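You operate a simulated robot arm through the tools that you are given. There is no shell and no other tool. Be economical: measure what you need, move in short steps, check, and stop when the job is done.

You are at the controls of a simulated robot arm. One attempt, no reset.

Task
Set the belt guide to 300 mm and both take-up knobs to 3.
Fine: isolator off first, on again last; clamp the guide again; leave the roller guide.

Only the result counts: the job must be done as asked and must still hold three seconds after the hand-in. Knocking over, shifting, dropping, spilling or breaking anything else fails it.

Robot
A 7-joint arm with a two-finger gripper on a trunk, on a base that drives. Base frame: it is fixed to the floor where the robot stands at the start and does not move with it; the origin is under the middle of the robot, x ahead of it, y to its left, z up. Lengths are in m, angles in degrees, forces in N, time in s.
With the tool pointing down near the work surface it reaches from about 0.36 to 0.78 m from the robot's upright axis, wherever it stands. Its first joint turns from -143.0 to 143.0 degrees. Places, roughly: belt guide [0.9, 0.5, 0.8]; belt guide knob [0.9, 0.6, 0.9]; black take-up knob [0.8, 0.9, 0.8]; blue take-up knob [0.8, 0.8, 0.8]; repair isolator switch [0.5, 0, 0.8]; roller guide [0.6, -0.3, 0.8]; roller guide knob [0.6, -0.2, 0.9]; shelf of the repair line [0.6, 0.1, 0.4]. Payload 2.45 kg.
The tool frame sits at the grasp point between the pads (the TCP): z along the fingers, y along the line on which they close. The tips reach 0.026 m beyond it. Largest opening 0.096 m; the body of the gripper starts 0.069 m behind the TCP.
Orientation is that of the tool frame in the base frame, as [roll, pitch, yaw] about the fixed x, y, z axes, in that order (R = Rz(yaw) Ry(pitch) Rx(roll)). With the fingers straight down and closing along the base's y, the tool's x points along the base's -x, its y along +y and its z along -z.

Tools
- The arm moves only by the tool jog_arm. Its argument "plan" is one flat list of numbers, 7 for each row, row after row: the finger opening in m, from 0 to 0.096, then the shift along the tool's x, y, z in units of 40 mm (1.0 is 40 mm), then the turn, a rotation vector about the tool's x, y, z in units of 4 degrees (1.0 is 4 degrees). In form: [gripper, tx, ty, tz, wx, wy, wz, gripper, tx, ty, tz, wx, wy, wz, ...]. A call has 1 to 20 rows; each row shifts and turns the commanded pose from where the row before left it, along the tool's axes as they then stand. A call with a number of a shift or a turn outside -1 to 1 is refused whole. A row lasts 0.2 s, in which the tool goes at most 0.05 m and 8.6 degrees; a call with a longer step from one row to the next is refused whole, and so is a gripper value outside its range. A pose out of reach is approached as far as the arm can. The call stops where the force on the tool passes 40 N (or 10 N more than at its start, if that is more) or the arm is blocked; 0.2 s more then pass. Each finger halts on what it meets, pressing with about 34 N; the grip force reading is that of the motor and also rises with nothing between the fingers. The clock runs only during rows and for 0.2 s after the last one: add rows that do not move to give the fingers time. The reply holds the time, the measured pose of the TCP, the force on the tool along the base axes, the opening and the grip force, in the units named above and with some noise, with the torque about the TCP (base axes, N m) and any sound that the robot's microphone picked up.
- Cameras (640 x 400 px; columns grow to the right, rows downward): "scene" is now at [0.0356, 0.1664, 1.4652]; the picture's right is [-0.17, -0.99, 0.00], its down [-0.58, 0.10, -0.81] and it looks along [0.80, -0.14, -0.59] (base axes); focal length 242 px, centre (320, 200). "wrist" rides on the gripper at [0.082, 0.003, -0.098] in the tool frame; the picture's right is [-0.04, 1.00, 0.00], its down [-0.73, -0.03, -0.68] and it looks along [-0.68, -0.03, 0.73] (tool axes); focal length 256 px, centre (320, 200). There is no depth. A picture from a camera that has moved, and an enlarged one, comes with that camera's place and axes in the base frame and with its lens.
- capture(camera): a new picture of that camera. No time passes.
- slide_trunk(by): slides the trunk up (or, below 0, down) by that many m; the arm and the scene camera ride with it, the base frame stays. It gives what a move gives, with no picture.
- drive_base(legs): drives the robot by 1 to 6 legs, each [ahead, turn to the left] in m and degrees, along the robot's own axes; the way and the turn of a leg run together, so that a leg with both is an arc; at most 1.5 m and 180 degrees a leg. The arm and the cameras ride along, it lands a little off, and it stops where it bumps. It gives what a move gives.
- aim_head(pan, tilt): turns the head with the scene camera to pan (to the left, within 155 degrees either way) and tilt (down, from -29 to 69), counted from straight ahead of the robot. It gives what a move gives.
- enlarge(camera, box): a new picture of the part [left, top, right, bottom] of that camera's present view, enlarged. No time passes.
- job_done(): hands the job in; it is judged then, once.

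Work in short steps. Places have to be worked out from the pictures, the camera data and where the tool is seen: move nearer, look again, correct. Check each grasp and each placing, and mend what went wrong. You have 120 turns and 78 pictures in all, those below and enlarged ones among them. Open the gripper and draw the arm clear of the work before you hand the job in, unless the task says otherwise; then end with one line.

The tools are called by a JSON object that holds its "fn" and its "kwargs". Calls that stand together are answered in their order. jog_arm: Moves the arm, as the interface text tells. Its arguments: {"type":"object","properties":{"plan":{"type":"array","items":{"type":"number"}}},"required":["plan"]} The other tools are called the same way: slide_trunk (by) slides the trunk up or down; drive_base (legs) drives the base; aim_head (pan, tilt) turns the head that bears the scene camera; capture (camera) takes a picture; enlarge (camera, box) takes an enlarged picture of a part of a camera's view; job_done () hands the job in.

At the start:

```text
time_s: 0.0
ee_pos: [0.3869, 0.2426, 1.2102]
tool_rot: [179.9, -0.1, -180.0]
contact_force: [-1.2, 0.6, 1.3]
wrist_torque: [0.02, 0.02, -0.01]
grip_width: 0.0959
grasp_force: 0.1
trunk travel left (down, up): [-0.5, 0.14]
robot x, y, heading: [0.001, 0.0003, 0.2]
head pan, tilt: [-9.9, 35.9]
```

scene: 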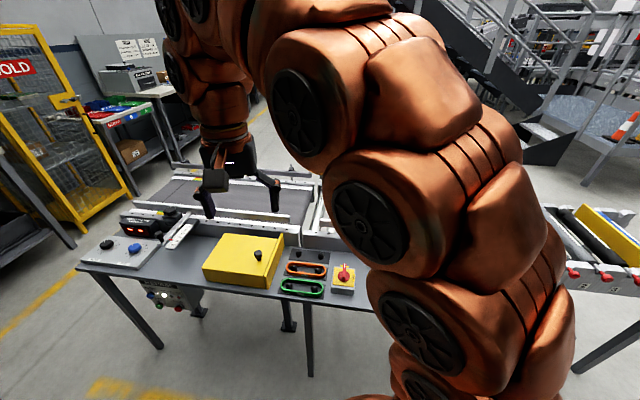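
wrist: 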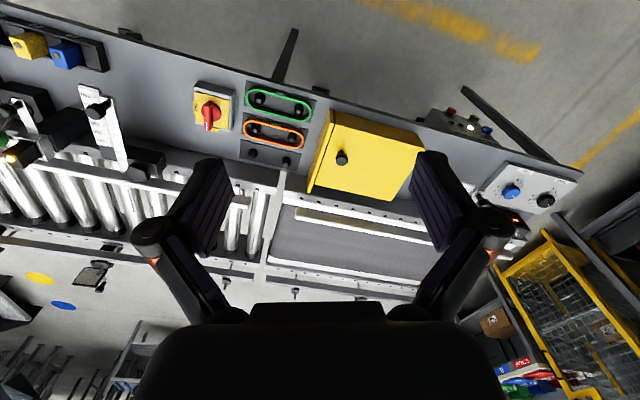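

I'll start by looking closer at the parts: the knob plate and guide on the left, and the isolator.

{"fn": "enlarge", "kwargs": {"camera": "scene", "box": [70, 160, 230, 320]}}

{"fn": "enlarge", "kwargs": {"camera": "scene", "box": [200, 210, 380, 310]}}

{"fn": "enlarge", "kwargs": {"camera": "wrist", "box": [0, 10, 320, 210]}}

```text
2.50 times, centred on (150, 240) of scene
camera zoom: at [0.0356, 0.1664, 1.4652], right [-0.17, -0.99, 0.0], down [-0.58, 0.1, -0.81], along [0.8, -0.14, -0.59], focal length 604 px, centre (745, 100)
```

zoom: 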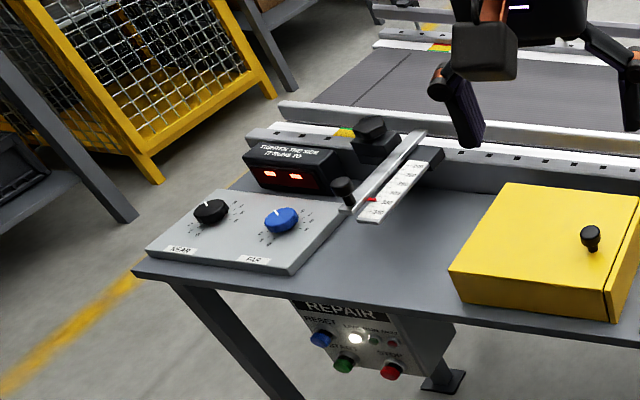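

```text
3.56 times, centred on (290, 260) of scene
camera zoom: at [0.0356, 0.1664, 1.4652], right [-0.17, -0.99, 0.0], down [-0.58, 0.1, -0.81], along [0.8, -0.14, -0.59], focal length 859 px, centre (427, -13)
```

zoom: 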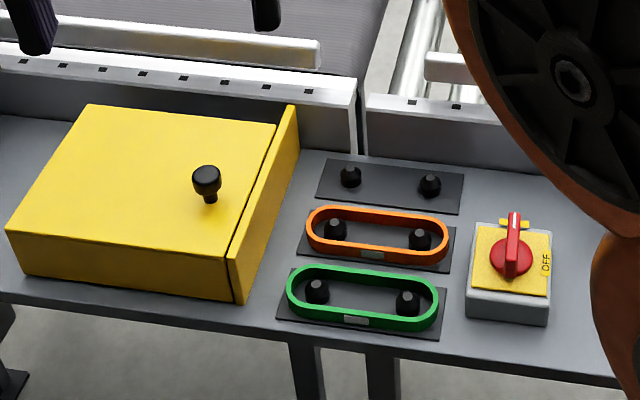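

```text
2.00 times, centred on (160, 110) of wrist
camera zoom: at [0.3056, 0.2439, 1.307], right [0.04, 1.0, 0.0], down [0.73, -0.03, 0.68], along [0.68, -0.03, -0.73], focal length 512 px, centre (640, 380)
```

zoom: 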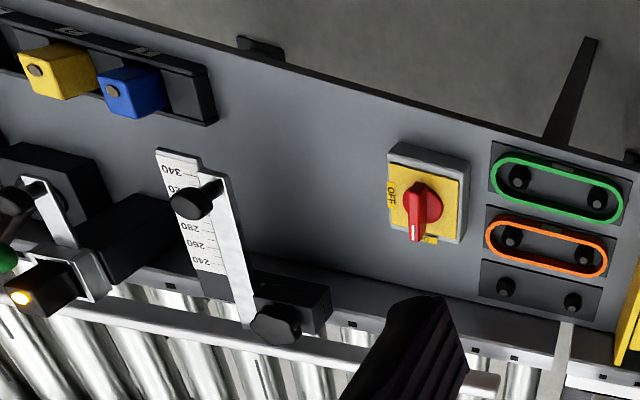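

The isolator, the guide and both knobs should all be in reach from about (0.21, 0.52), so I drive along the table to there, then turn to face it.

{"fn": "drive_base", "kwargs": {"legs": [[0, 68], [0.55, 0], [0, -78]]}}

```text
time_s: 9.6
ee_pos: [0.6298, 0.6801, 1.2099]
tool_rot: [-180.0, -0.1, 169.2]
contact_force: [0.8, 0.5, 0.4]
wrist_torque: [-0.01, 0.02, 0.01]
grip_width: 0.0961
grasp_force: 0.1
trunk travel left (down, up): [-0.5, 0.14]
robot x, y, heading: [0.2038, 0.5159, -10.6]
head pan, tilt: [-9.9, 35.9]
```

The robot stands at (0.204, 0.516). Now a look with the wrist and with the head turned down onto the table.

{"fn": "aim_head", "kwargs": {"pan": 10, "tilt": 45}}

{"fn": "capture", "kwargs": {"camera": "scene"}}

{"fn": "capture", "kwargs": {"camera": "wrist"}}

```text
time_s: 10.4
ee_pos: [0.6283, 0.6812, 1.2102]
tool_rot: [-180.0, 0.1, 169.2]
contact_force: [0.0, -0.7, 0.2]
wrist_torque: [-0.02, 0.01, 0.0]
grip_width: 0.0961
grasp_force: 0.1
trunk travel left (down, up): [-0.5, 0.14]
robot x, y, heading: [0.2036, 0.5138, -10.9]
head pan, tilt: [10.0, 45.0]
```

```text
72 pictures are left
camera scene: at [0.2684, 0.7009, 1.4518], right [-0.01, -1.0, 0.0], down [-0.71, 0.01, -0.71], along [0.71, -0.01, -0.71], focal length 242 px, centre (320, 200)
```

scene: 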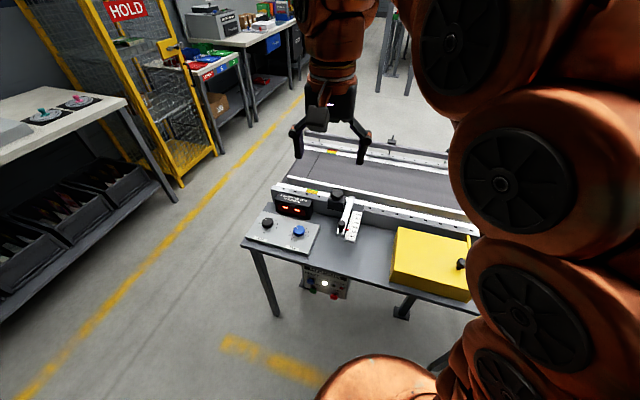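

```text
71 pictures are left
camera wrist: at [0.5488, 0.6972, 1.307], right [0.23, 0.97, 0.0], down [0.71, -0.17, 0.68], along [0.66, -0.15, -0.73], focal length 256 px, centre (320, 200)
```

wrist: 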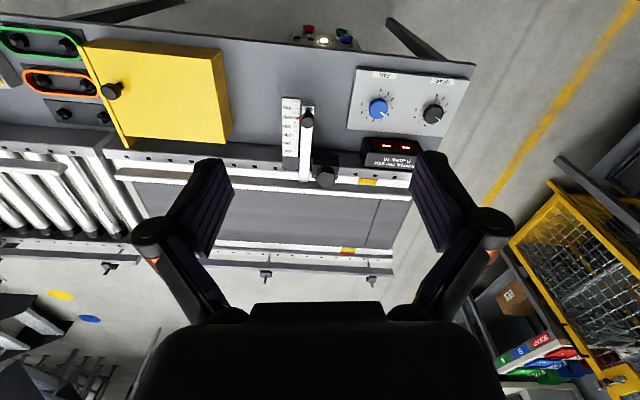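

The whole belt station is in view. I enlarge the dials, the display and the guide to read them.

{"fn": "enlarge", "kwargs": {"camera": "scene", "box": [240, 180, 368, 260]}}

{"fn": "enlarge", "kwargs": {"camera": "wrist", "box": [270, 50, 480, 190]}}

```text
5.00 times, centred on (304, 220) of scene
camera zoom: at [0.2684, 0.7009, 1.4518], right [-0.01, -1.0, 0.0], down [-0.71, 0.01, -0.71], along [0.71, -0.01, -0.71], focal length 1208 px, centre (400, 100)
```

zoom: 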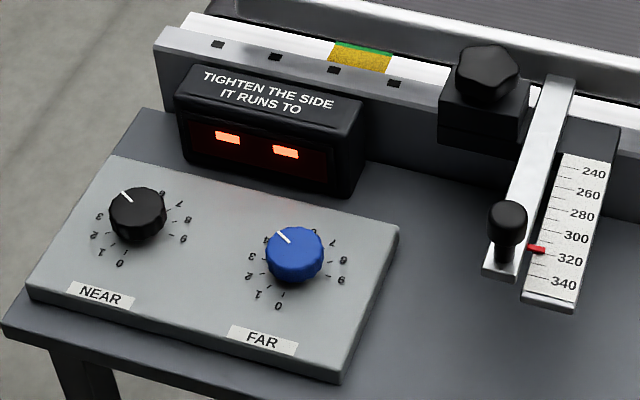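

```text
2.86 times, centred on (375, 120) of wrist
camera zoom: at [0.5488, 0.6972, 1.307], right [0.23, 0.97, 0.0], down [0.71, -0.17, 0.68], along [0.66, -0.15, -0.73], focal length 731 px, centre (163, 429)
```

zoom: 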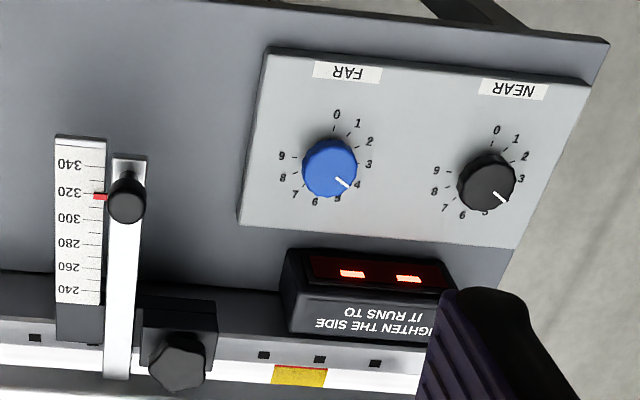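

Both knobs stand near 4 and the guide reads about 312. The isolator comes first, so I move the tool above it, around (0.5, 0.0), for a closer look.

{"fn": "jog_arm", "kwargs": {"plan": [0.09, 0.03, -0.99, 0.25, 0, 0, 0, 0.09, 0.03, -0.99, 0.25, 0, 0, 0, 0.09, 0.03, -0.99, 0.25, 0, 0, 0, 0.09, 0.03, -0.99, 0.25, 0, 0, 0, 0.09, 0.03, -0.99, 0.25, 0, 0, 0, 0.09, 0.03, -0.99, 0.25, 0, 0, 0, 0.09, 0.03, -0.99, 0.25, 0, 0, 0, 0.09, 0.03, -0.99, 0.25, 0, 0, 0, 0.09, 0.03, -0.99, 0.25, 0, 0, 0, 0.09, 0.03, -0.99, 0.25, 0, 0, 0, 0.09, 0.03, -0.99, 0.25, 0, 0, 0, 0.09, 0.03, -0.99, 0.25, 0, 0, 0, 0.09, 0.03, -0.99, 0.25, 0, 0, 0, 0.09, 0.03, -0.99, 0.25, 0, 0, 0, 0.09, 0.03, -0.99, 0.25, 0, 0, 0, 0.09, 0.03, -0.99, 0.25, 0, 0, 0, 0.09, 0.03, -0.99, 0.25, 0, 0, 0]}}

{"fn": "capture", "kwargs": {"camera": "wrist"}}

```text
time_s: 14.0
ee_pos: [0.4827, 0.0243, 1.0389]
tool_rot: [-180.0, 0.1, 169.3]
contact_force: [-0.3, 0.3, -0.3]
wrist_torque: [-0.07, 0.02, -0.04]
grip_width: 0.09
grasp_force: 0.0
trunk travel left (down, up): [-0.5, 0.14]
robot x, y, heading: [0.1995, 0.5117, -10.6]
head pan, tilt: [10.0, 45.0]
```

```text
68 pictures are left
camera wrist: at [0.4036, 0.041, 1.1364], right [0.23, 0.97, 0.0], down [0.72, -0.17, 0.68], along [0.66, -0.15, -0.73], focal length 256 px, centre (320, 200)
```

wrist: 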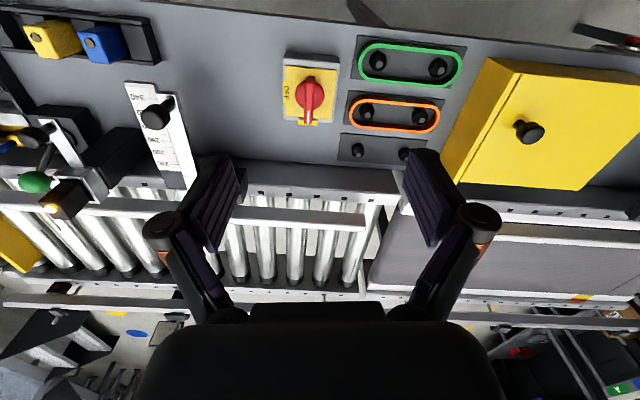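

The isolator's red knob lies near (0.518, 0.0), and the table is turned about -18°. I line the tool up with it and go down to z ≈ 0.93 for a closer look.

{"fn": "jog_arm", "kwargs": {"plan": [0.06, -0.33, -0.14, 0.9, 0, 0, 0, 0.06, -0.33, -0.14, 0.9, 0, 0, 0, 0.06, -0.33, -0.14, 0.9, 0, 0, 0, 0.06, 0, 0, 0, 0, 0, 0.95, 0.06, 0, 0, 0, 0, 0, 0.95, 0.06, 0, 0, 0, 0, 0, 0]}}

{"fn": "capture", "kwargs": {"camera": "wrist"}}

```text
time_s: 15.4
ee_pos: [0.5202, -0.0008, 0.9309]
tool_rot: [-180.0, 0.0, 161.6]
contact_force: [-1.0, -0.4, -0.4]
wrist_torque: [0.01, -0.02, 0.0]
grip_width: 0.06
grasp_force: 0.0
trunk travel left (down, up): [-0.5, 0.14]
robot x, y, heading: [0.2034, 0.5123, -10.8]
head pan, tilt: [10.0, 45.0]
```

```text
67 pictures are left
camera wrist: at [0.4428, 0.0262, 1.0281], right [0.35, 0.94, 0.0], down [0.69, -0.26, 0.68], along [0.64, -0.24, -0.73], focal length 256 px, centre (320, 200)
```

wrist: 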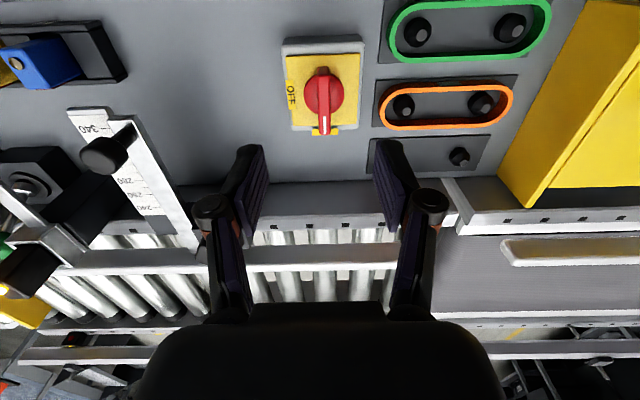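

The knob sits on the tool's line. I go down to z ≈ 0.87 with the fingers at 50 mm and check the alignment again.

{"fn": "jog_arm", "kwargs": {"plan": [0.05, 0, 0, 0.75, 0, 0, 0, 0.05, 0, 0, 0.75, 0, 0, 0, 0.05, 0, 0, 0, 0, 0, 0]}}

{"fn": "capture", "kwargs": {"camera": "wrist"}}

```text
time_s: 16.2
ee_pos: [0.5193, -0.0016, 0.8713]
tool_rot: [179.9, 0.0, 161.6]
contact_force: [0.2, 0.2, -0.2]
wrist_torque: [-0.03, 0.01, 0.01]
grip_width: 0.0501
grasp_force: 0.0
trunk travel left (down, up): [-0.5, 0.14]
robot x, y, heading: [0.2041, 0.5175, -10.9]
head pan, tilt: [10.0, 45.0]
```

```text
66 pictures are left
camera wrist: at [0.4418, 0.0262, 0.9682], right [0.35, 0.94, 0.0], down [0.69, -0.26, 0.68], along [0.64, -0.24, -0.73], focal length 256 px, centre (320, 200)
```

wrist: 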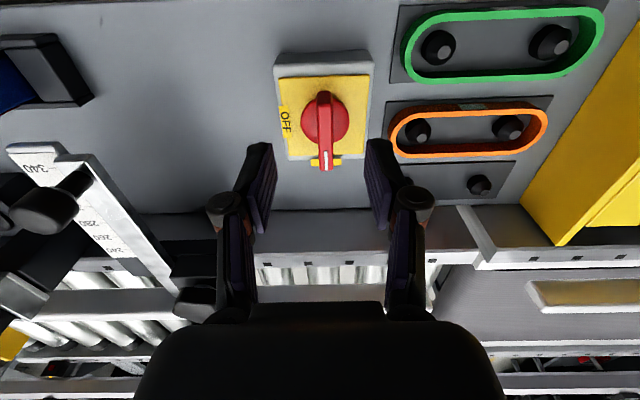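

Triangulating the two views puts the knob at about (0.537, -0.008, 0.76), so it is lower and further forward than I thought. I shift forward 17 mm, lower to 0.82 and look again.

{"fn": "jog_arm", "kwargs": {"plan": [0.05, -0.43, 0.06, 0.6, 0, 0, 0, 0.05, 0, 0, 0.65, 0, 0, 0, 0.05, 0, 0, 0, 0, 0, 0]}}

{"fn": "capture", "kwargs": {"camera": "wrist"}}

```text
time_s: 17.0
ee_pos: [0.5379, -0.0041, 0.8215]
tool_rot: [-180.0, 0.0, 161.5]
contact_force: [-0.1, 0.6, 0.5]
wrist_torque: [0.0, -0.01, -0.03]
grip_width: 0.0502
grasp_force: 0.1
trunk travel left (down, up): [-0.5, 0.14]
robot x, y, heading: [0.2015, 0.5096, -11.1]
head pan, tilt: [10.0, 45.0]
```

```text
65 pictures are left
camera wrist: at [0.4609, 0.023, 0.9186], right [0.35, 0.94, 0.0], down [0.69, -0.26, 0.68], along [0.64, -0.24, -0.73], focal length 256 px, centre (320, 200)
```

wrist: 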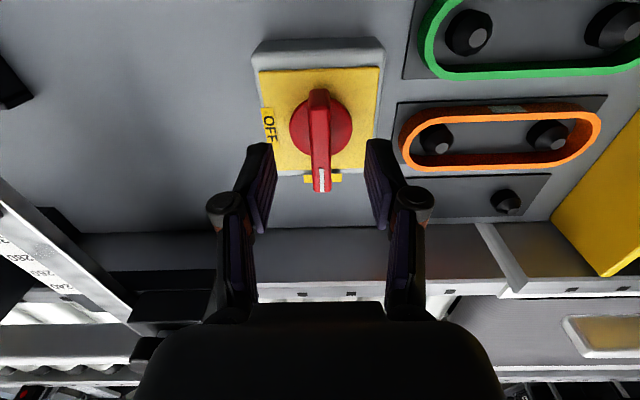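

Now the handle is centred beneath the fingers. I go down another 30 mm and look.

{"fn": "jog_arm", "kwargs": {"plan": [0.05, 0, 0, 0.4, 0, 0, 0, 0.05, 0, 0, 0.4, 0, 0, 0, 0.05, 0, 0, 0, 0, 0, 0]}}

{"fn": "capture", "kwargs": {"camera": "wrist"}}

```text
time_s: 17.8
ee_pos: [0.5368, -0.0047, 0.7892]
tool_rot: [-180.0, 0.0, 161.6]
contact_force: [0.3, 0.2, 1.1]
wrist_torque: [0.04, -0.05, 0.01]
grip_width: 0.0502
grasp_force: 0.1
trunk travel left (down, up): [-0.5, 0.14]
robot x, y, heading: [0.2054, 0.5112, -11.0]
head pan, tilt: [10.0, 45.0]
```

```text
64 pictures are left
camera wrist: at [0.4599, 0.0225, 0.8861], right [0.35, 0.94, 0.0], down [0.69, -0.26, 0.68], along [0.64, -0.24, -0.73], focal length 256 px, centre (320, 200)
```

wrist: 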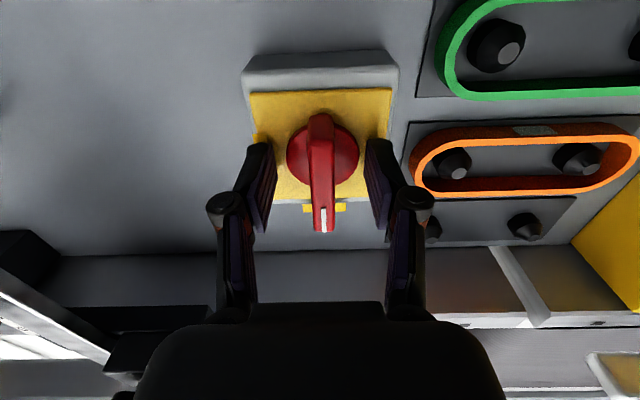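

The fingers straddle the handle, with tips about level with the disc. I close on it.

{"fn": "jog_arm", "kwargs": {"plan": [0.02, 0, 0, 0, 0, 0, 0, 0.0, 0, 0, 0, 0, 0, 0, 0.0, 0, 0, 0, 0, 0, 0, 0.0, 0, 0, 0, 0, 0, 0]}}

{"fn": "capture", "kwargs": {"camera": "wrist"}}

```text
time_s: 18.8
ee_pos: [0.5363, -0.0044, 0.7923]
tool_rot: [-179.9, 0.2, 161.6]
contact_force: [-6.4, 14.2, 23.2]
wrist_torque: [0.64, 0.9, 0.0]
grip_width: 0.0121
grasp_force: 38.8
trunk travel left (down, up): [-0.5, 0.14]
robot x, y, heading: [0.2008, 0.5134, -10.6]
head pan, tilt: [10.0, 45.0]
stopped in row 4: the force on the tool passed its limit at 41 N (the readings are from after the stop); the commanded pose is now the measured one
```

```text
63 pictures are left
camera wrist: at [0.4606, 0.0239, 0.8888], right [0.35, 0.94, 0.0], down [0.69, -0.26, 0.68], along [0.64, -0.24, -0.73], focal length 256 px, centre (320, 200)
```

wrist: 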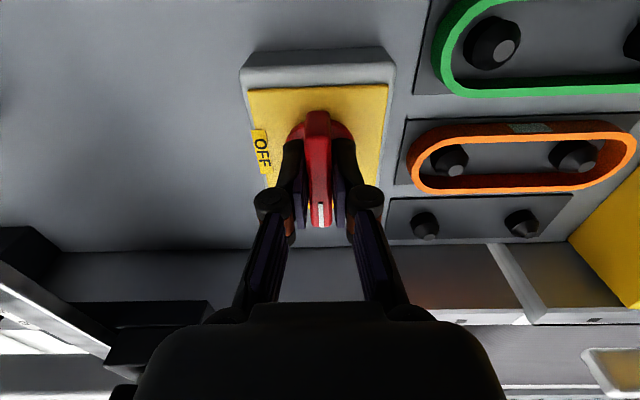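

The handle is held at 12 mm. I lift 2 mm to ease the push on the disc, then turn clockwise (towards OFF) by a first 20°.

{"fn": "jog_arm", "kwargs": {"plan": [0.0, 0, 0, -0.06, 0, 0, 0, 0.0, 0, 0, 0, 0, 0, 1, 0.0, 0, 0, 0, 0, 0, 1, 0.0, 0, 0, 0, 0, 0, 1, 0.0, 0, 0, 0, 0, 0, 1, 0.0, 0, 0, 0, 0, 0, 1]}}

```text
time_s: 20.2
ee_pos: [0.537, -0.0047, 0.7918]
tool_rot: [179.9, 0.1, 141.8]
contact_force: [-0.5, 16.1, -4.2]
wrist_torque: [0.46, 0.32, 1.85]
grip_width: 0.0202
grasp_force: 44.4
trunk travel left (down, up): [-0.5, 0.14]
robot x, y, heading: [0.2013, 0.5093, -10.9]
head pan, tilt: [10.0, 45.0]
```

The opening grew to 20 mm with 1.9 N m of torque, so I look whether the handle turned or the fingers are twisting off it.

{"fn": "capture", "kwargs": {"camera": "wrist"}}

```text
62 pictures are left
camera wrist: at [0.4752, 0.048, 0.8893], right [0.65, 0.76, 0.0], down [0.56, -0.48, 0.68], along [0.52, -0.44, -0.73], focal length 256 px, centre (320, 200)
```

wrist: 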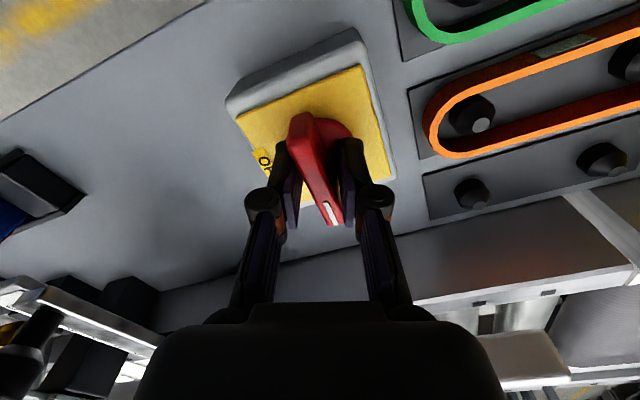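

The handle has lagged behind the fingers, so the switch is stiff. I turn on in the same direction to see whether the detent gives.

{"fn": "jog_arm", "kwargs": {"plan": [0.0, 0, 0, 0, 0, 0, 1, 0.0, 0, 0, 0, 0, 0, 1, 0.0, 0, 0, 0, 0, 0, 1, 0.0, 0, 0, 0, 0, 0, 0]}}

{"fn": "capture", "kwargs": {"camera": "wrist"}}

```text
time_s: 21.2
ee_pos: [0.5379, -0.0036, 0.7925]
tool_rot: [-180.0, 0.1, 129.7]
contact_force: [-0.9, 18.6, -13.4]
wrist_torque: [0.37, -0.13, 2.43]
grip_width: 0.0269
grasp_force: 44.6
trunk travel left (down, up): [-0.5, 0.14]
robot x, y, heading: [0.2011, 0.5127, -10.7]
head pan, tilt: [10.0, 45.0]
```

```text
61 pictures are left
camera wrist: at [0.4877, 0.0597, 0.8895], right [0.79, 0.61, 0.0], down [0.44, -0.58, 0.68], along [0.41, -0.54, -0.73], focal length 256 px, centre (320, 200)
```

wrist: 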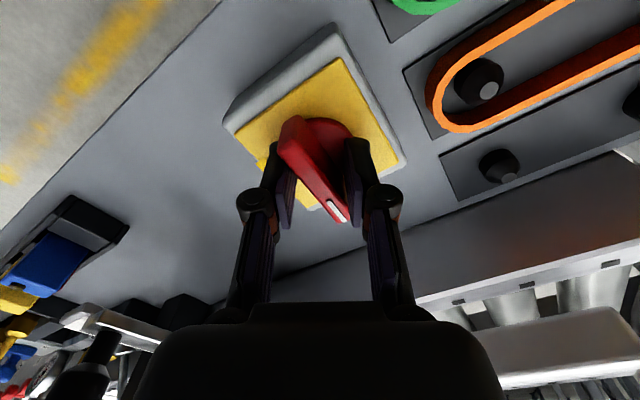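

The handle still lies along the ON direction. Leverage grows as the fingers twist further against it, so I turn another 16° and watch the torque.

{"fn": "jog_arm", "kwargs": {"plan": [0.0, 0, 0, 0, 0, 0, 1, 0.0, 0, 0, 0, 0, 0, 1, 0.0, 0, 0, 0, 0, 0, 1, 0.0, 0, 0, 0, 0, 0, 1, 0.0, 0, 0, 0, 0, 0, 0]}}

{"fn": "capture", "kwargs": {"camera": "wrist"}}

```text
time_s: 22.4
ee_pos: [0.5386, -0.0047, 0.7925]
tool_rot: [-180.0, 0.1, 113.7]
contact_force: [0.3, 20.7, -6.2]
wrist_torque: [0.69, 0.61, 5.04]
grip_width: 0.0378
grasp_force: 45.7
trunk travel left (down, up): [-0.5, 0.14]
robot x, y, heading: [0.2052, 0.5151, -10.6]
head pan, tilt: [10.0, 45.0]
```

```text
60 pictures are left
camera wrist: at [0.5075, 0.0708, 0.8895], right [0.93, 0.37, 0.0], down [0.27, -0.68, 0.68], along [0.25, -0.63, -0.73], focal length 256 px, centre (320, 200)
```

wrist: 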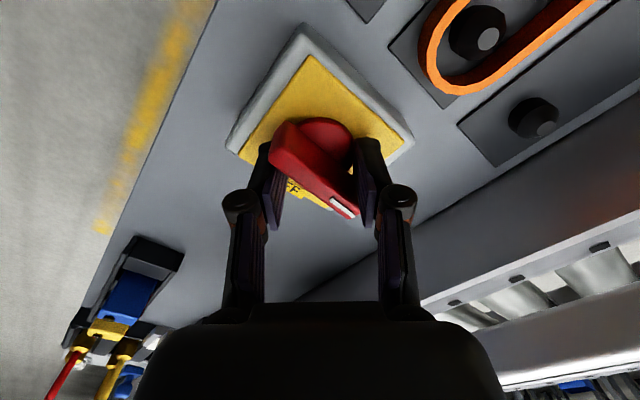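

5 N m and no movement at all: this is a stop, not stiffness, so I won't force it. I open, turn back and study the switch close up.

{"fn": "jog_arm", "kwargs": {"plan": [0.02, 0, 0, 0, 0, 0, -1, 0.02, 0, 0, 0, 0, 0, -1, 0.02, 0, 0, 0, 0, 0, -1, 0.02, 0, 0, 0, 0, 0, -1, 0.03, 0, 0, 0, 0, 0, -1, 0.03, 0, 0, 0, 0, 0, -1, 0.03, 0, 0, 0, 0, 0, -1, 0.03, 0, 0, 0, 0, 0, -1, 0.05, 0, 0, 0, 0, 0, -1, 0.05, 0, 0, 0, 0, 0, -1, 0.05, 0, 0, 0, 0, 0, -1, 0.06, 0, 0, 0, 0, 0, -1, 0.06, 0, 0, -0.9, 0, 0, 0, 0.06, 0.3, 0, -0.9, 0, 0, 0, 0.06, 0, 0, 0, 0, 0, 0]}}

{"fn": "enlarge", "kwargs": {"camera": "wrist", "box": [240, 20, 400, 180]}}

```text
time_s: 25.6
ee_pos: [0.5264, -0.0005, 0.8632]
tool_rot: [-179.9, 0.1, 161.7]
contact_force: [-0.2, -0.1, -0.7]
wrist_torque: [0.01, 0.02, 0.01]
grip_width: 0.06
grasp_force: 0.0
trunk travel left (down, up): [-0.5, 0.14]
robot x, y, heading: [0.2011, 0.5163, -10.7]
head pan, tilt: [10.0, 45.0]
```

```text
2.50 times, centred on (320, 100) of wrist
camera zoom: at [0.4498, 0.0273, 0.9615], right [0.35, 0.94, 0.0], down [0.69, -0.26, 0.68], along [0.64, -0.24, -0.73], focal length 640 px, centre (320, 450)
```

zoom: 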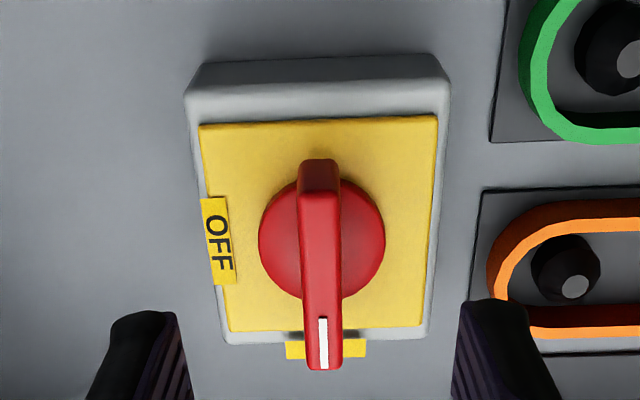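

The handle is cleanly at ON with OFF a quarter turn clockwise, so the direction was right. It may need pressing in, as many isolators do. I regrip, press down a little and turn 8° as a test.

{"fn": "jog_arm", "kwargs": {"plan": [0.05, -0.3, 0, 0.9, 0, 0, 0, 0.03, 0, 0, 0.87, 0, 0, 0, 0.014, 0, 0, 0, 0, 0, 0, 0.014, 0, 0, 0, 0, 0, 0, 0.014, 0, 0, 0, 0, 0, 0]}}

```text
time_s: 26.8
ee_pos: [0.5378, -0.0058, 0.7926]
tool_rot: [-179.9, 0.1, 161.7]
contact_force: [1.5, 2.0, -0.5]
wrist_torque: [0.07, -0.09, 0.0]
grip_width: 0.0156
grasp_force: 0.9
trunk travel left (down, up): [-0.5, 0.14]
robot x, y, heading: [0.2026, 0.5185, -11.0]
head pan, tilt: [10.0, 45.0]
```

The fingers sit loosely around the handle. I press down gently in 2 mm steps to feel for axial travel.

{"fn": "jog_arm", "kwargs": {"plan": [0.014, 0, 0, 0.05, 0, 0, 0, 0.014, 0, 0, 0.05, 0, 0, 0, 0.014, 0, 0, 0.05, 0, 0, 0]}}

```text
time_s: 27.7
ee_pos: [0.5376, -0.0041, 0.7903]
tool_rot: [-179.6, 0.4, 161.7]
contact_force: [-5.4, 17.9, 25.0]
wrist_torque: [0.44, 0.27, -0.01]
grip_width: 0.0122
grasp_force: 14.6
trunk travel left (down, up): [-0.5, 0.14]
robot x, y, heading: [0.2043, 0.5179, -10.3]
head pan, tilt: [10.0, 45.0]
stopped in row 3: the force on the tool passed its limit at 43 N (the readings are from after the stop); the commanded pose is now the measured one
```

The tips rest on the knob with about 25 N downward. While pressing, I turn 8° clockwise and check the torque.

{"fn": "jog_arm", "kwargs": {"plan": [0.008, 0, 0, 0, 0, 0, 0.5, 0.008, 0, 0, 0, 0, 0, 0.75, 0.008, 0, 0, 0, 0, 0, 0.75, 0.008, 0, 0, 0, 0, 0, 0]}}

{"fn": "enlarge", "kwargs": {"camera": "wrist", "box": [220, 40, 420, 240]}}

```text
time_s: 28.6
ee_pos: [0.5389, -0.0039, 0.7922]
tool_rot: [-179.9, 0.4, 153.9]
contact_force: [-7.1, 14.6, 23.8]
wrist_torque: [0.69, 1.1, 1.24]
grip_width: 0.0144
grasp_force: 40.5
trunk travel left (down, up): [-0.5, 0.14]
robot x, y, heading: [0.2014, 0.5147, -10.6]
head pan, tilt: [10.0, 45.0]
stopped in row 4: the force on the tool passed its limit at 41 N (the readings are from after the stop); the commanded pose is now the measured one
```

```text
2.00 times, centred on (320, 140) of wrist
camera zoom: at [0.4659, 0.0341, 0.8886], right [0.48, 0.88, 0.0], down [0.64, -0.34, 0.68], along [0.6, -0.33, -0.73], focal length 512 px, centre (320, 320)
```

zoom: 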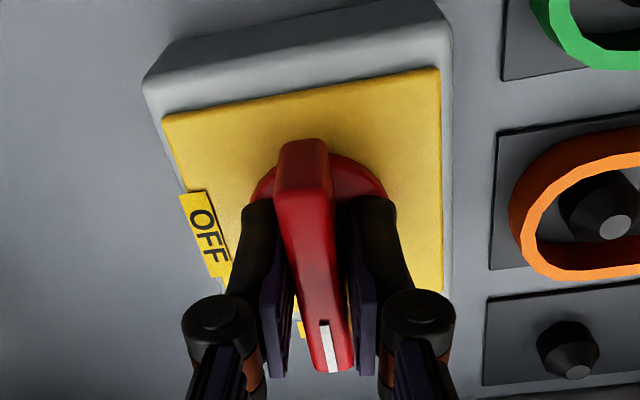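

Pressing makes no difference. I test the other sense lightly, 8° anticlockwise past aligned.

{"fn": "jog_arm", "kwargs": {"plan": [0.012, 0, 0, -0.05, 0, 0, -1, 0.012, 0, 0, -0.02, 0, 0, -1, 0.008, 0, 0, 0, 0, 0, -1, 0.008, 0, 0, 0, 0, 0, -1, 0.008, 0, 0, 0, 0, 0, 0]}}

{"fn": "enlarge", "kwargs": {"camera": "wrist", "box": [220, 40, 420, 240]}}

```text
time_s: 29.8
ee_pos: [0.5403, -0.0045, 0.7932]
tool_rot: [-179.7, 0.3, 169.8]
contact_force: [2.8, 6.6, -2.7]
wrist_torque: [0.15, -0.12, -0.03]
grip_width: 0.0135
grasp_force: 4.3
trunk travel left (down, up): [-0.5, 0.14]
robot x, y, heading: [0.2036, 0.5144, -10.6]
head pan, tilt: [10.0, 45.0]
```

```text
2.00 times, centred on (320, 140) of wrist
camera zoom: at [0.4595, 0.0121, 0.8897], right [0.22, 0.98, 0.0], down [0.71, -0.15, 0.68], along [0.67, -0.15, -0.73], focal length 512 px, centre (320, 320)
```

zoom: 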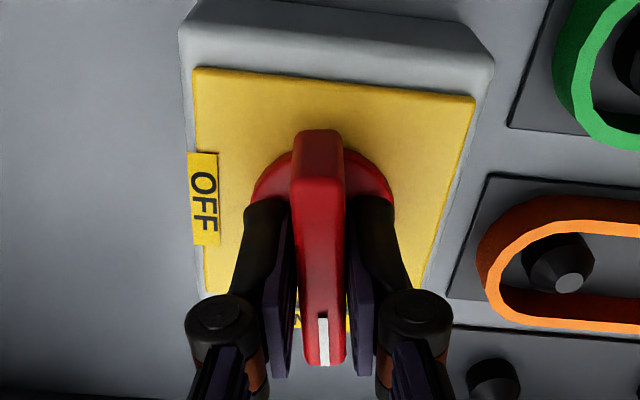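

The handle now seems to have followed the fingers anticlockwise with almost no torque. I turn 20° more that way with a firmer grip to confirm.

{"fn": "jog_arm", "kwargs": {"plan": [0.004, 0, 0, 0, 0, 0, -1, 0.004, 0, 0, 0, 0, 0, -1, 0.004, 0, 0, 0, 0, 0, -1, 0.004, 0, 0, 0, 0, 0, -1, 0.004, 0, 0, 0, 0, 0, -1, 0.004, 0, 0, 0, 0, 0, 0]}}

{"fn": "capture", "kwargs": {"camera": "wrist"}}

```text
time_s: 31.2
ee_pos: [0.539, -0.003, 0.7941]
tool_rot: [-179.7, 0.2, -170.1]
contact_force: [6.8, 29.0, -1.6]
wrist_torque: [0.84, -0.89, -0.11]
grip_width: 0.0118
grasp_force: 39.3
trunk travel left (down, up): [-0.5, 0.14]
robot x, y, heading: [0.2023, 0.5151, -10.6]
head pan, tilt: [10.0, 45.0]
```

```text
56 pictures are left
camera wrist: at [0.4585, -0.0149, 0.89], right [-0.13, 0.99, -0.01], down [0.73, 0.1, 0.68], along [0.68, 0.09, -0.73], focal length 256 px, centre (320, 200)
```

wrist: 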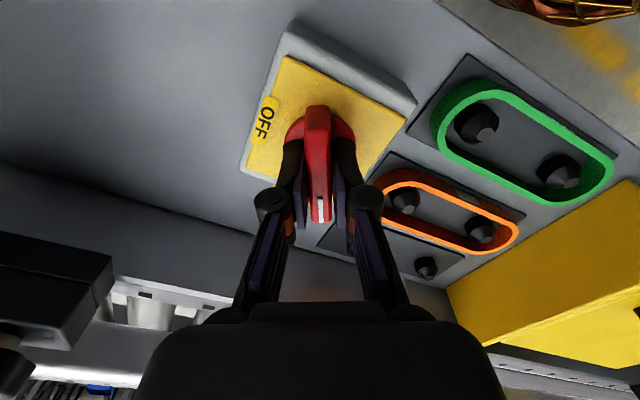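

The handle turns freely anticlockwise (about 28° so far). I keep turning that way with a small centring shift, until a stop or a label is reached.

{"fn": "jog_arm", "kwargs": {"plan": [0.004, 0, 0.06, 0, 0, 0, -1, 0.004, 0, 0, 0, 0, 0, -1, 0.004, 0, 0, 0, 0, 0, -1, 0.004, 0, 0, 0, 0, 0, -1, 0.004, 0, 0, 0, 0, 0, -1, 0.004, 0, 0, 0, 0, 0, -1, 0.004, 0, 0, 0, 0, 0, -1, 0.004, 0, 0, 0, 0, 0, -1, 0.004, 0, 0, 0, 0, 0, -1, 0.004, 0, 0, 0, 0, 0, -1, 0.004, 0, 0, 0, 0, 0, -1, 0.004, 0, 0, 0, 0, 0, -1, 0.004, 0, 0, 0, 0, 0, -1, 0.004, 0, 0, 0, 0, 0, -1, 0.004, 0, 0, 0, 0, 0, 0]}}

{"fn": "capture", "kwargs": {"camera": "wrist"}}

```text
time_s: 34.4
ee_pos: [0.5373, -0.0006, 0.7917]
tool_rot: [-179.8, -0.1, -114.2]
contact_force: [5.7, 34.3, -6.2]
wrist_torque: [1.16, -0.27, 0.0]
grip_width: 0.0118
grasp_force: 38.3
trunk travel left (down, up): [-0.5, 0.14]
robot x, y, heading: [0.203, 0.5103, -10.6]
head pan, tilt: [10.0, 45.0]
```

```text
55 pictures are left
camera wrist: at [0.5014, -0.0754, 0.8905], right [-0.89, 0.45, 0.0], down [0.33, 0.66, 0.68], along [0.31, 0.6, -0.74], focal length 256 px, centre (320, 200)
```

wrist: 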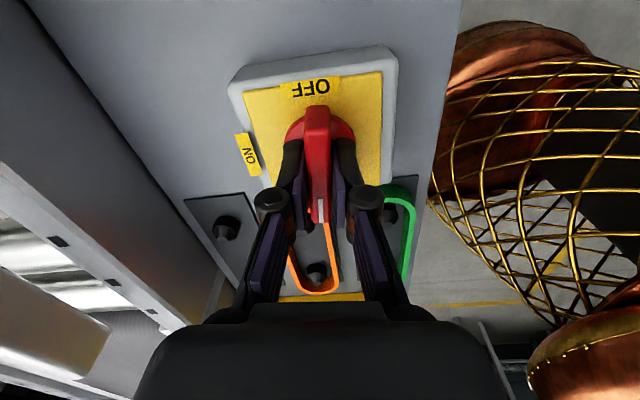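

No stop yet at 84°, so this switch runs the long way round. A steady +y force shows the pivot is a few mm to +y, so I shift 3 mm and turn on.

{"fn": "jog_arm", "kwargs": {"plan": [0.004, -0.07, 0.03, 0, 0, 0, -0.5, 0.004, 0, 0, 0, 0, 0, -1, 0.004, 0, 0, 0, 0, 0, -1, 0.004, 0, 0, 0, 0, 0, -1, 0.004, 0, 0, 0, 0, 0, -1, 0.004, 0, 0, 0, 0, 0, -1, 0.004, 0, 0, 0, 0, 0, -1, 0.004, 0, 0, 0, 0, 0, -1, 0.004, 0, 0, 0, 0, 0, -1, 0.004, 0, 0, 0, 0, 0, -1, 0.004, 0, 0, 0, 0, 0, -1, 0.004, 0, 0, 0, 0, 0, 0]}}

```text
time_s: 37.0
ee_pos: [0.5381, 0.0001, 0.7933]
tool_rot: [-179.8, -0.4, -72.2]
contact_force: [-1.5, 1.3, 5.4]
wrist_torque: [0.81, -0.27, -2.98]
grip_width: 0.0296
grasp_force: 45.2
trunk travel left (down, up): [-0.5, 0.14]
robot x, y, heading: [0.2018, 0.5182, -10.5]
head pan, tilt: [10.0, 45.0]
```

Torque rose to 3 N m and the fingers spread again, so a stop was met at about 90°. I turn back to where the handle is and look.

{"fn": "jog_arm", "kwargs": {"plan": [0.004, 0, 0, 0, 0, 0, 1, 0.004, 0, 0, 0, 0, 0, 1, 0.004, 0, 0, 0, 0, 0, 1, 0.004, 0, 0, 0, 0, 0, 1, 0.004, 0, 0, 0, 0, 0, 1, 0.004, 0, 0, 0, 0, 0, 1, 0.004, 0, 0, 0, 0, 0, 1, 0.004, 0, 0, 0, 0, 0, 1, 0.004, 0, 0, 0, 0, 0, 1, 0.03, 0, 0, 0, 0, 0, 0, 0.05, 0, 0, 0, 0, 0, 0, 0.05, 0, 0, -0.9, 0, 0, 0, 0.05, 0, 0, -0.9, 0, 0, 0]}}

{"fn": "capture", "kwargs": {"camera": "wrist"}}

```text
time_s: 39.8
ee_pos: [0.5379, 0.0002, 0.8669]
tool_rot: [-179.6, -0.3, -108.3]
contact_force: [-0.5, 0.9, -0.7]
wrist_torque: [0.0, -0.01, -0.02]
grip_width: 0.0501
grasp_force: 0.1
trunk travel left (down, up): [-0.5, 0.14]
robot x, y, heading: [0.204, 0.517, -10.4]
head pan, tilt: [10.0, 45.0]
```

```text
54 pictures are left
camera wrist: at [0.5089, -0.0769, 0.9645], right [-0.94, 0.35, -0.01], down [0.25, 0.69, 0.68], along [0.24, 0.63, -0.74], focal length 256 px, centre (320, 200)
```

wrist: 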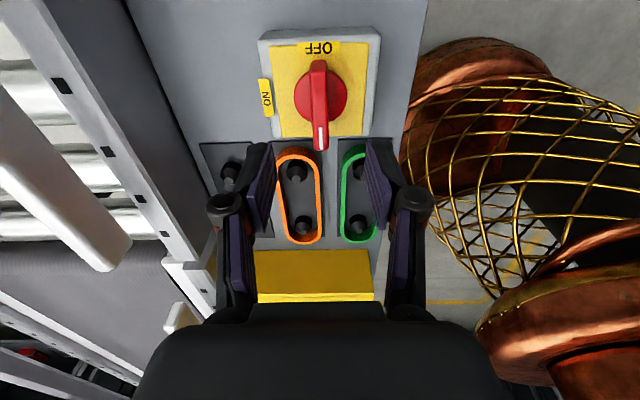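

The handle now stands exactly 90° anticlockwise from ON, clear of the belts, at its stop. I check whether the station's lights and display have gone dead.

{"fn": "capture", "kwargs": {"camera": "scene"}}

{"fn": "enlarge", "kwargs": {"camera": "scene", "box": [240, 180, 400, 300]}}

```text
53 pictures are left
camera scene: at [0.2685, 0.7017, 1.4519], right [-0.01, -1.0, 0.0], down [-0.71, 0.01, -0.71], along [0.71, -0.01, -0.71], focal length 242 px, centre (320, 200)
```

scene: 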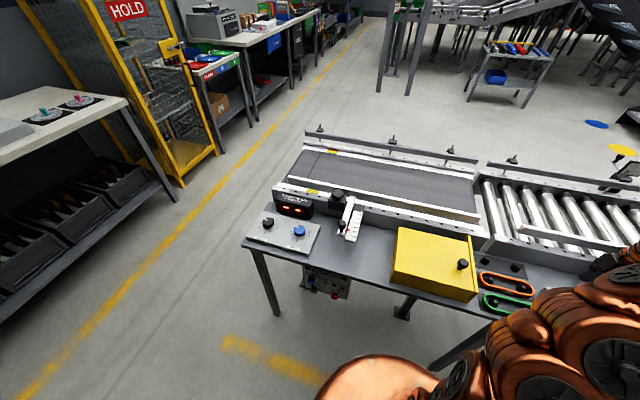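

```text
3.33 times, centred on (320, 240) of scene
camera zoom: at [0.2685, 0.7017, 1.4519], right [-0.01, -1.0, 0.0], down [-0.71, 0.01, -0.71], along [0.71, -0.01, -0.71], focal length 805 px, centre (320, 67)
```

zoom: 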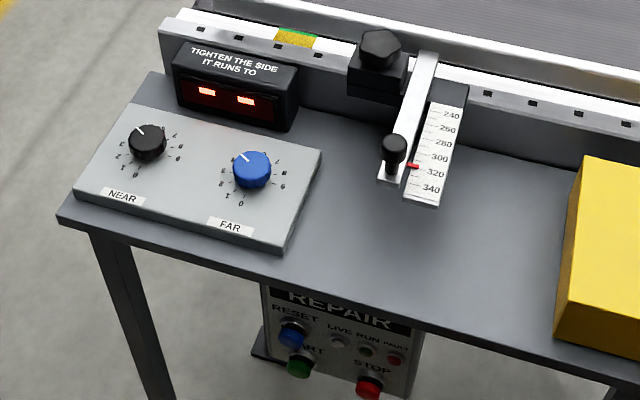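

The LIVE lamp on the panel has gone out, so the isolator is off. Now I lift, turn the tool back to face the table and head for the guide's clamp knob near (0.88, 0.63).

{"fn": "jog_arm", "kwargs": {"plan": [0.06, 0, 0, -1, 0, 0, 0, 0.06, 0, 0, -1, 0, 0, 0, 0.06, 0, 0, -1, 0, 0, 0, 0.06, 0, 0, -1, 0, 0, 1, 0.06, 0, 0, -1, 0, 0, 1, 0.06, 0, 0, 0, 0, 0, 1, 0.06, 0, 0, 0, 0, 0, 1, 0.06, 0, 0, 0, 0, 0, 1, 0.06, 0, 0, 0, 0, 0, 1, 0.06, 0, 0, 0, 0, 0, 1, 0.06, 0, 0, 0, 0, 0, 1, 0.06, 0, 0, 0, 0, 0, 1, 0.06, 0, 0, 0, 0, 0, 1, 0.06, 0, 0, 0, 0, 0, 1, 0.06, 0, 0, 0, 0, 0, 1, 0.06, 0, 0, 0, 0, 0, 1, 0.06, 0, 0, 0, 0, 0, 1, 0.06, 0, 0, 0, 0, 0, 1, 0.06, 0, 0, 0, 0, 0, 1, 0.06, 0, 0, 0, 0, 0, 1]}}

```text
time_s: 44.0
ee_pos: [0.5369, 0.0009, 1.0641]
tool_rot: [-179.7, 0.2, -176.3]
contact_force: [0.0, 0.4, 0.3]
wrist_torque: [-0.01, 0.0, 0.0]
grip_width: 0.0601
grasp_force: 0.1
trunk travel left (down, up): [-0.5, 0.14]
robot x, y, heading: [0.2055, 0.5162, -10.6]
head pan, tilt: [10.0, 45.0]
```

I finish the turn and translate along the table towards the guide.

{"fn": "jog_arm", "kwargs": {"plan": [0.06, 0, 0, 0, 0, 0, 1, 0.06, 0, 0, 0, 0, 0, 1, 0.06, 0, 0, 0, 0, 0, 1, 0.06, 0, 0, 0, 0, 0, 1, 0.06, 0, 0, 0, 0, 0, 1, 0.06, 0, 0, 0, 0, 0, 0.5, 0.06, -0.06, 1, 0, 0, 0, 0, 0.06, -0.06, 1, 0, 0, 0, 0, 0.06, -0.06, 1, 0, 0, 0, 0, 0.06, -0.06, 1, 0, 0, 0, 0, 0.06, -0.06, 1, 0, 0, 0, 0, 0.06, -0.06, 1, 0, 0, 0, 0, 0.06, -0.06, 1, 0, 0, 0, 0, 0.06, -0.06, 1, 0, 0, 0, 0, 0.06, -0.06, 1, 0, 0, 0, 0, 0.06, -0.06, 1, 0, 0, 0, 0, 0.06, -0.06, 1, 0, 0, 0, 0, 0.06, -0.06, 1, 0, 0, 0, 0, 0.06, -0.06, 1, 0, 0, 0, 0, 0.06, -0.06, 1, 0, 0, 0, 0]}}

{"fn": "jog_arm", "kwargs": {"plan": [0.06, -0.06, 1, 0.5, 0, 0, 0, 0.06, -0.06, 1, 0.5, 0, 0, 0, 0.06, 0, 0.9, 0.5, 0, 0, 0, 0.06, 0, 0, 0, 0, 0, 0]}}

{"fn": "capture", "kwargs": {"camera": "wrist"}}

```text
time_s: 48.2
ee_pos: [0.7455, 0.5256, 1.0648]
tool_rot: [-179.8, 0.4, 161.7]
contact_force: [0.0, -0.3, 1.1]
wrist_torque: [0.01, 0.0, 0.0]
grip_width: 0.0602
grasp_force: 0.1
trunk travel left (down, up): [-0.5, 0.14]
robot x, y, heading: [0.2051, 0.5155, -10.5]
head pan, tilt: [10.0, 45.0]
```

```text
time_s: 49.2
ee_pos: [0.7848, 0.6347, 1.0026]
tool_rot: [-179.8, 0.4, 161.7]
contact_force: [-1.3, 0.7, -0.3]
wrist_torque: [0.0, 0.0, -0.03]
grip_width: 0.0598
grasp_force: 0.1
trunk travel left (down, up): [-0.5, 0.14]
robot x, y, heading: [0.2014, 0.5144, -10.7]
head pan, tilt: [10.0, 45.0]
```

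```text
51 pictures are left
camera wrist: at [0.7076, 0.6623, 1.0997], right [0.35, 0.94, 0.0], down [0.68, -0.25, 0.68], along [0.64, -0.24, -0.73], focal length 256 px, centre (320, 200)
```

wrist: 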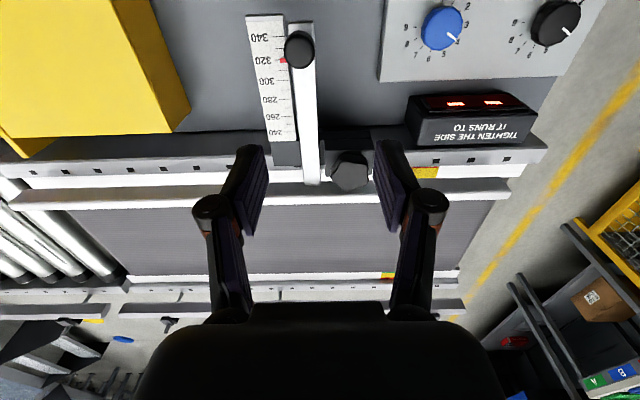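

The clamp knob is at about (0.878, 0.632, 0.87) from both cameras. I move over it at z ≈ 0.95 for a closer look.

{"fn": "jog_arm", "kwargs": {"plan": [0.06, -0.75, 0.22, 0.43, 0, 0, 0, 0.06, -0.75, 0.22, 0.43, 0, 0, 0, 0.06, -0.73, 0.22, 0.43, 0, 0, 0, 0.06, 0, 0, 0, 0, 0, 0]}}

{"fn": "capture", "kwargs": {"camera": "wrist"}}

{"fn": "enlarge", "kwargs": {"camera": "scene", "box": [310, 170, 374, 250]}}

```text
time_s: 50.2
ee_pos: [0.879, 0.629, 0.9513]
tool_rot: [-179.8, 0.4, 161.9]
contact_force: [0.4, -0.5, -0.8]
wrist_torque: [0.0, -0.03, 0.01]
grip_width: 0.0601
grasp_force: 0.0
trunk travel left (down, up): [-0.5, 0.14]
robot x, y, heading: [0.2041, 0.5158, -10.9]
head pan, tilt: [10.0, 45.0]
```

```text
50 pictures are left
camera wrist: at [0.8015, 0.6566, 1.0485], right [0.35, 0.94, 0.0], down [0.68, -0.25, 0.68], along [0.64, -0.24, -0.73], focal length 256 px, centre (320, 200)
```

wrist: 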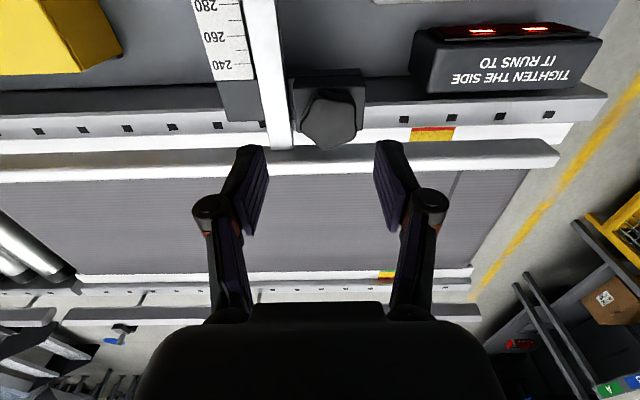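

```text
5.00 times, centred on (342, 210) of scene
camera zoom: at [0.2685, 0.7024, 1.4518], right [-0.01, -1.0, 0.0], down [-0.71, 0.01, -0.71], along [0.71, -0.01, -0.71], focal length 1208 px, centre (210, 150)
```

zoom: 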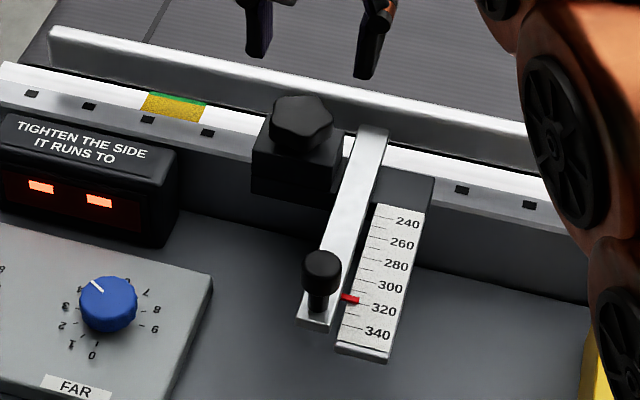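

The five-lobed clamp knob lies about 7 mm towards +y of the tool line. I shift, open to 80 mm and lower to z ≈ 0.89 around it.

{"fn": "jog_arm", "kwargs": {"plan": [0.08, 0, 0.17, 0, 0, 0, 0, 0.08, 0, 0, 0.5, 0, 0, 0, 0.08, 0, 0, 0.5, 0, 0, 0, 0.08, 0, 0, 0.5, 0, 0, 0, 0.08, 0, 0, 0, 0, 0, 0]}}

{"fn": "capture", "kwargs": {"camera": "wrist"}}

{"fn": "enlarge", "kwargs": {"camera": "scene", "box": [300, 150, 380, 250]}}

```text
time_s: 51.4
ee_pos: [0.8803, 0.6355, 0.8918]
tool_rot: [-179.8, 0.4, 161.8]
contact_force: [-0.5, -0.2, 0.4]
wrist_torque: [0.02, -0.03, 0.01]
grip_width: 0.0798
grasp_force: 0.1
trunk travel left (down, up): [-0.5, 0.14]
robot x, y, heading: [0.207, 0.5171, -10.8]
head pan, tilt: [10.0, 45.0]
```

```text
48 pictures are left
camera wrist: at [0.8033, 0.6629, 0.9892], right [0.35, 0.94, 0.0], down [0.68, -0.25, 0.68], along [0.64, -0.24, -0.73], focal length 256 px, centre (320, 200)
```

wrist: 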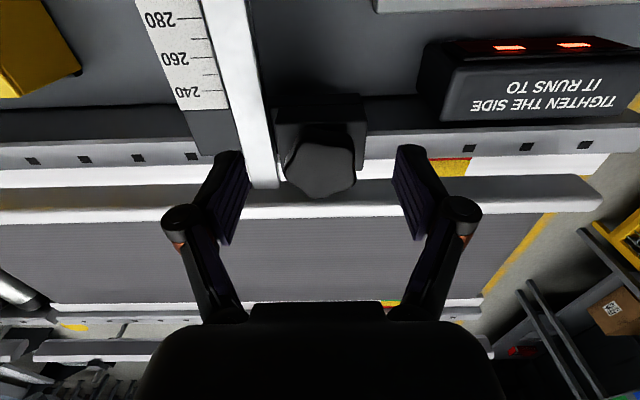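

```text
4.00 times, centred on (340, 200) of scene
camera zoom: at [0.2685, 0.7024, 1.4518], right [-0.01, -1.0, 0.0], down [-0.71, 0.01, -0.71], along [0.71, -0.01, -0.71], focal length 966 px, centre (240, 200)
```

zoom: 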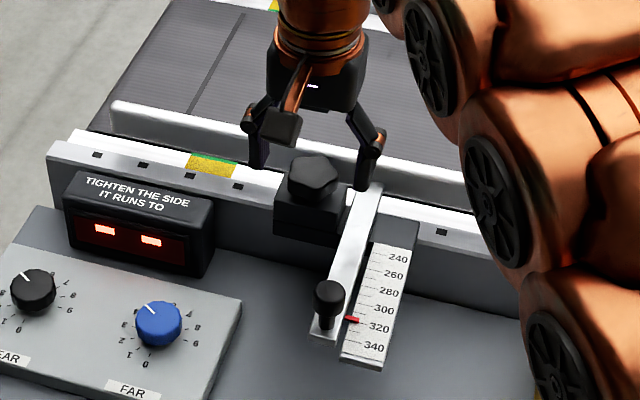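

The knob is centred, its top at z ≈ 0.875. To keep the fingers off the guide bar I pre-turn the tool 44° clockwise, then lower 10 mm and close.

{"fn": "jog_arm", "kwargs": {"plan": [0.07, 0, 0, 0, 0, 0, 1, 0.065, 0, 0, 0, 0, 0, 1, 0.065, 0, 0, 0, 0, 0, 1, 0.065, 0, 0, 0, 0, 0, 1, 0.065, 0, 0, 0, 0, 0, 1, 0.065, 0, 0, 0, 0, 0, 1, 0.065, 0, 0, 0, 0, 0, 1, 0.065, 0, 0, 0, 0, 0, 1, 0.065, 0, 0, 0, 0, 0, 1, 0.065, 0, 0, 0, 0, 0, 1, 0.065, 0, 0, 0, 0, 0, 1, 0.065, 0, 0, 0.25, 0, 0, 0, 0.055, 0, 0, 0, 0, 0, 0, 0.045, 0, 0, 0, 0, 0, 0, 0.035, 0, 0, 0, 0, 0, 0, 0.03, 0, 0, 0, 0, 0, 0]}}

{"fn": "capture", "kwargs": {"camera": "wrist"}}

```text
time_s: 54.8
ee_pos: [0.8835, 0.6368, 0.8824]
tool_rot: [179.7, 0.5, 117.8]
contact_force: [25.4, 20.3, 5.6]
wrist_torque: [0.53, -0.67, 0.25]
grip_width: 0.0515
grasp_force: 16.3
trunk travel left (down, up): [-0.5, 0.14]
robot x, y, heading: [0.2037, 0.5167, -10.4]
head pan, tilt: [10.0, 45.0]
```

```text
46 pictures are left
camera wrist: at [0.8473, 0.7095, 0.9792], right [0.9, 0.43, 0.01], down [0.31, -0.66, 0.68], along [0.3, -0.62, -0.73], focal length 256 px, centre (320, 200)
```

wrist: 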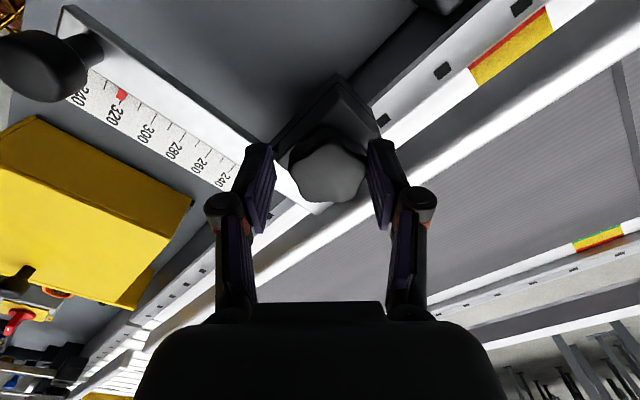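

Only the right finger is pressing so far; the knob sits slightly to that side. I shift 3 mm that way and close fully.

{"fn": "jog_arm", "kwargs": {"plan": [0.045, 0, 0.08, 0, 0, 0, 0, 0.04, 0, 0, 0, 0, 0, 0, 0.035, 0, 0, 0, 0, 0, 0, 0.03, 0, 0, 0, 0, 0, 0]}}

```text
time_s: 55.8
ee_pos: [0.8867, 0.6363, 0.8828]
tool_rot: [179.8, 0.5, 117.8]
contact_force: [21.9, 10.9, -0.8]
wrist_torque: [0.12, -0.54, 0.17]
grip_width: 0.0463
grasp_force: 12.6
trunk travel left (down, up): [-0.5, 0.14]
robot x, y, heading: [0.2043, 0.516, -10.5]
head pan, tilt: [10.0, 45.0]
```

Still a bit one-sided at 46 mm. Another 2 mm and full closing.

{"fn": "jog_arm", "kwargs": {"plan": [0.035, 0, 0.06, 0, 0, 0, 0, 0.03, 0, 0, 0, 0, 0, 0, 0.025, 0, 0, 0, 0, 0, 0, 0.02, 0, 0, 0, 0, 0, 0]}}

```text
time_s: 56.8
ee_pos: [0.889, 0.638, 0.8813]
tool_rot: [179.9, 0.5, 117.8]
contact_force: [19.7, 10.2, 4.0]
wrist_torque: [0.5, -0.63, 0.13]
grip_width: 0.0426
grasp_force: 44.2
trunk travel left (down, up): [-0.5, 0.14]
robot x, y, heading: [0.2009, 0.5168, -10.7]
head pan, tilt: [10.0, 45.0]
```

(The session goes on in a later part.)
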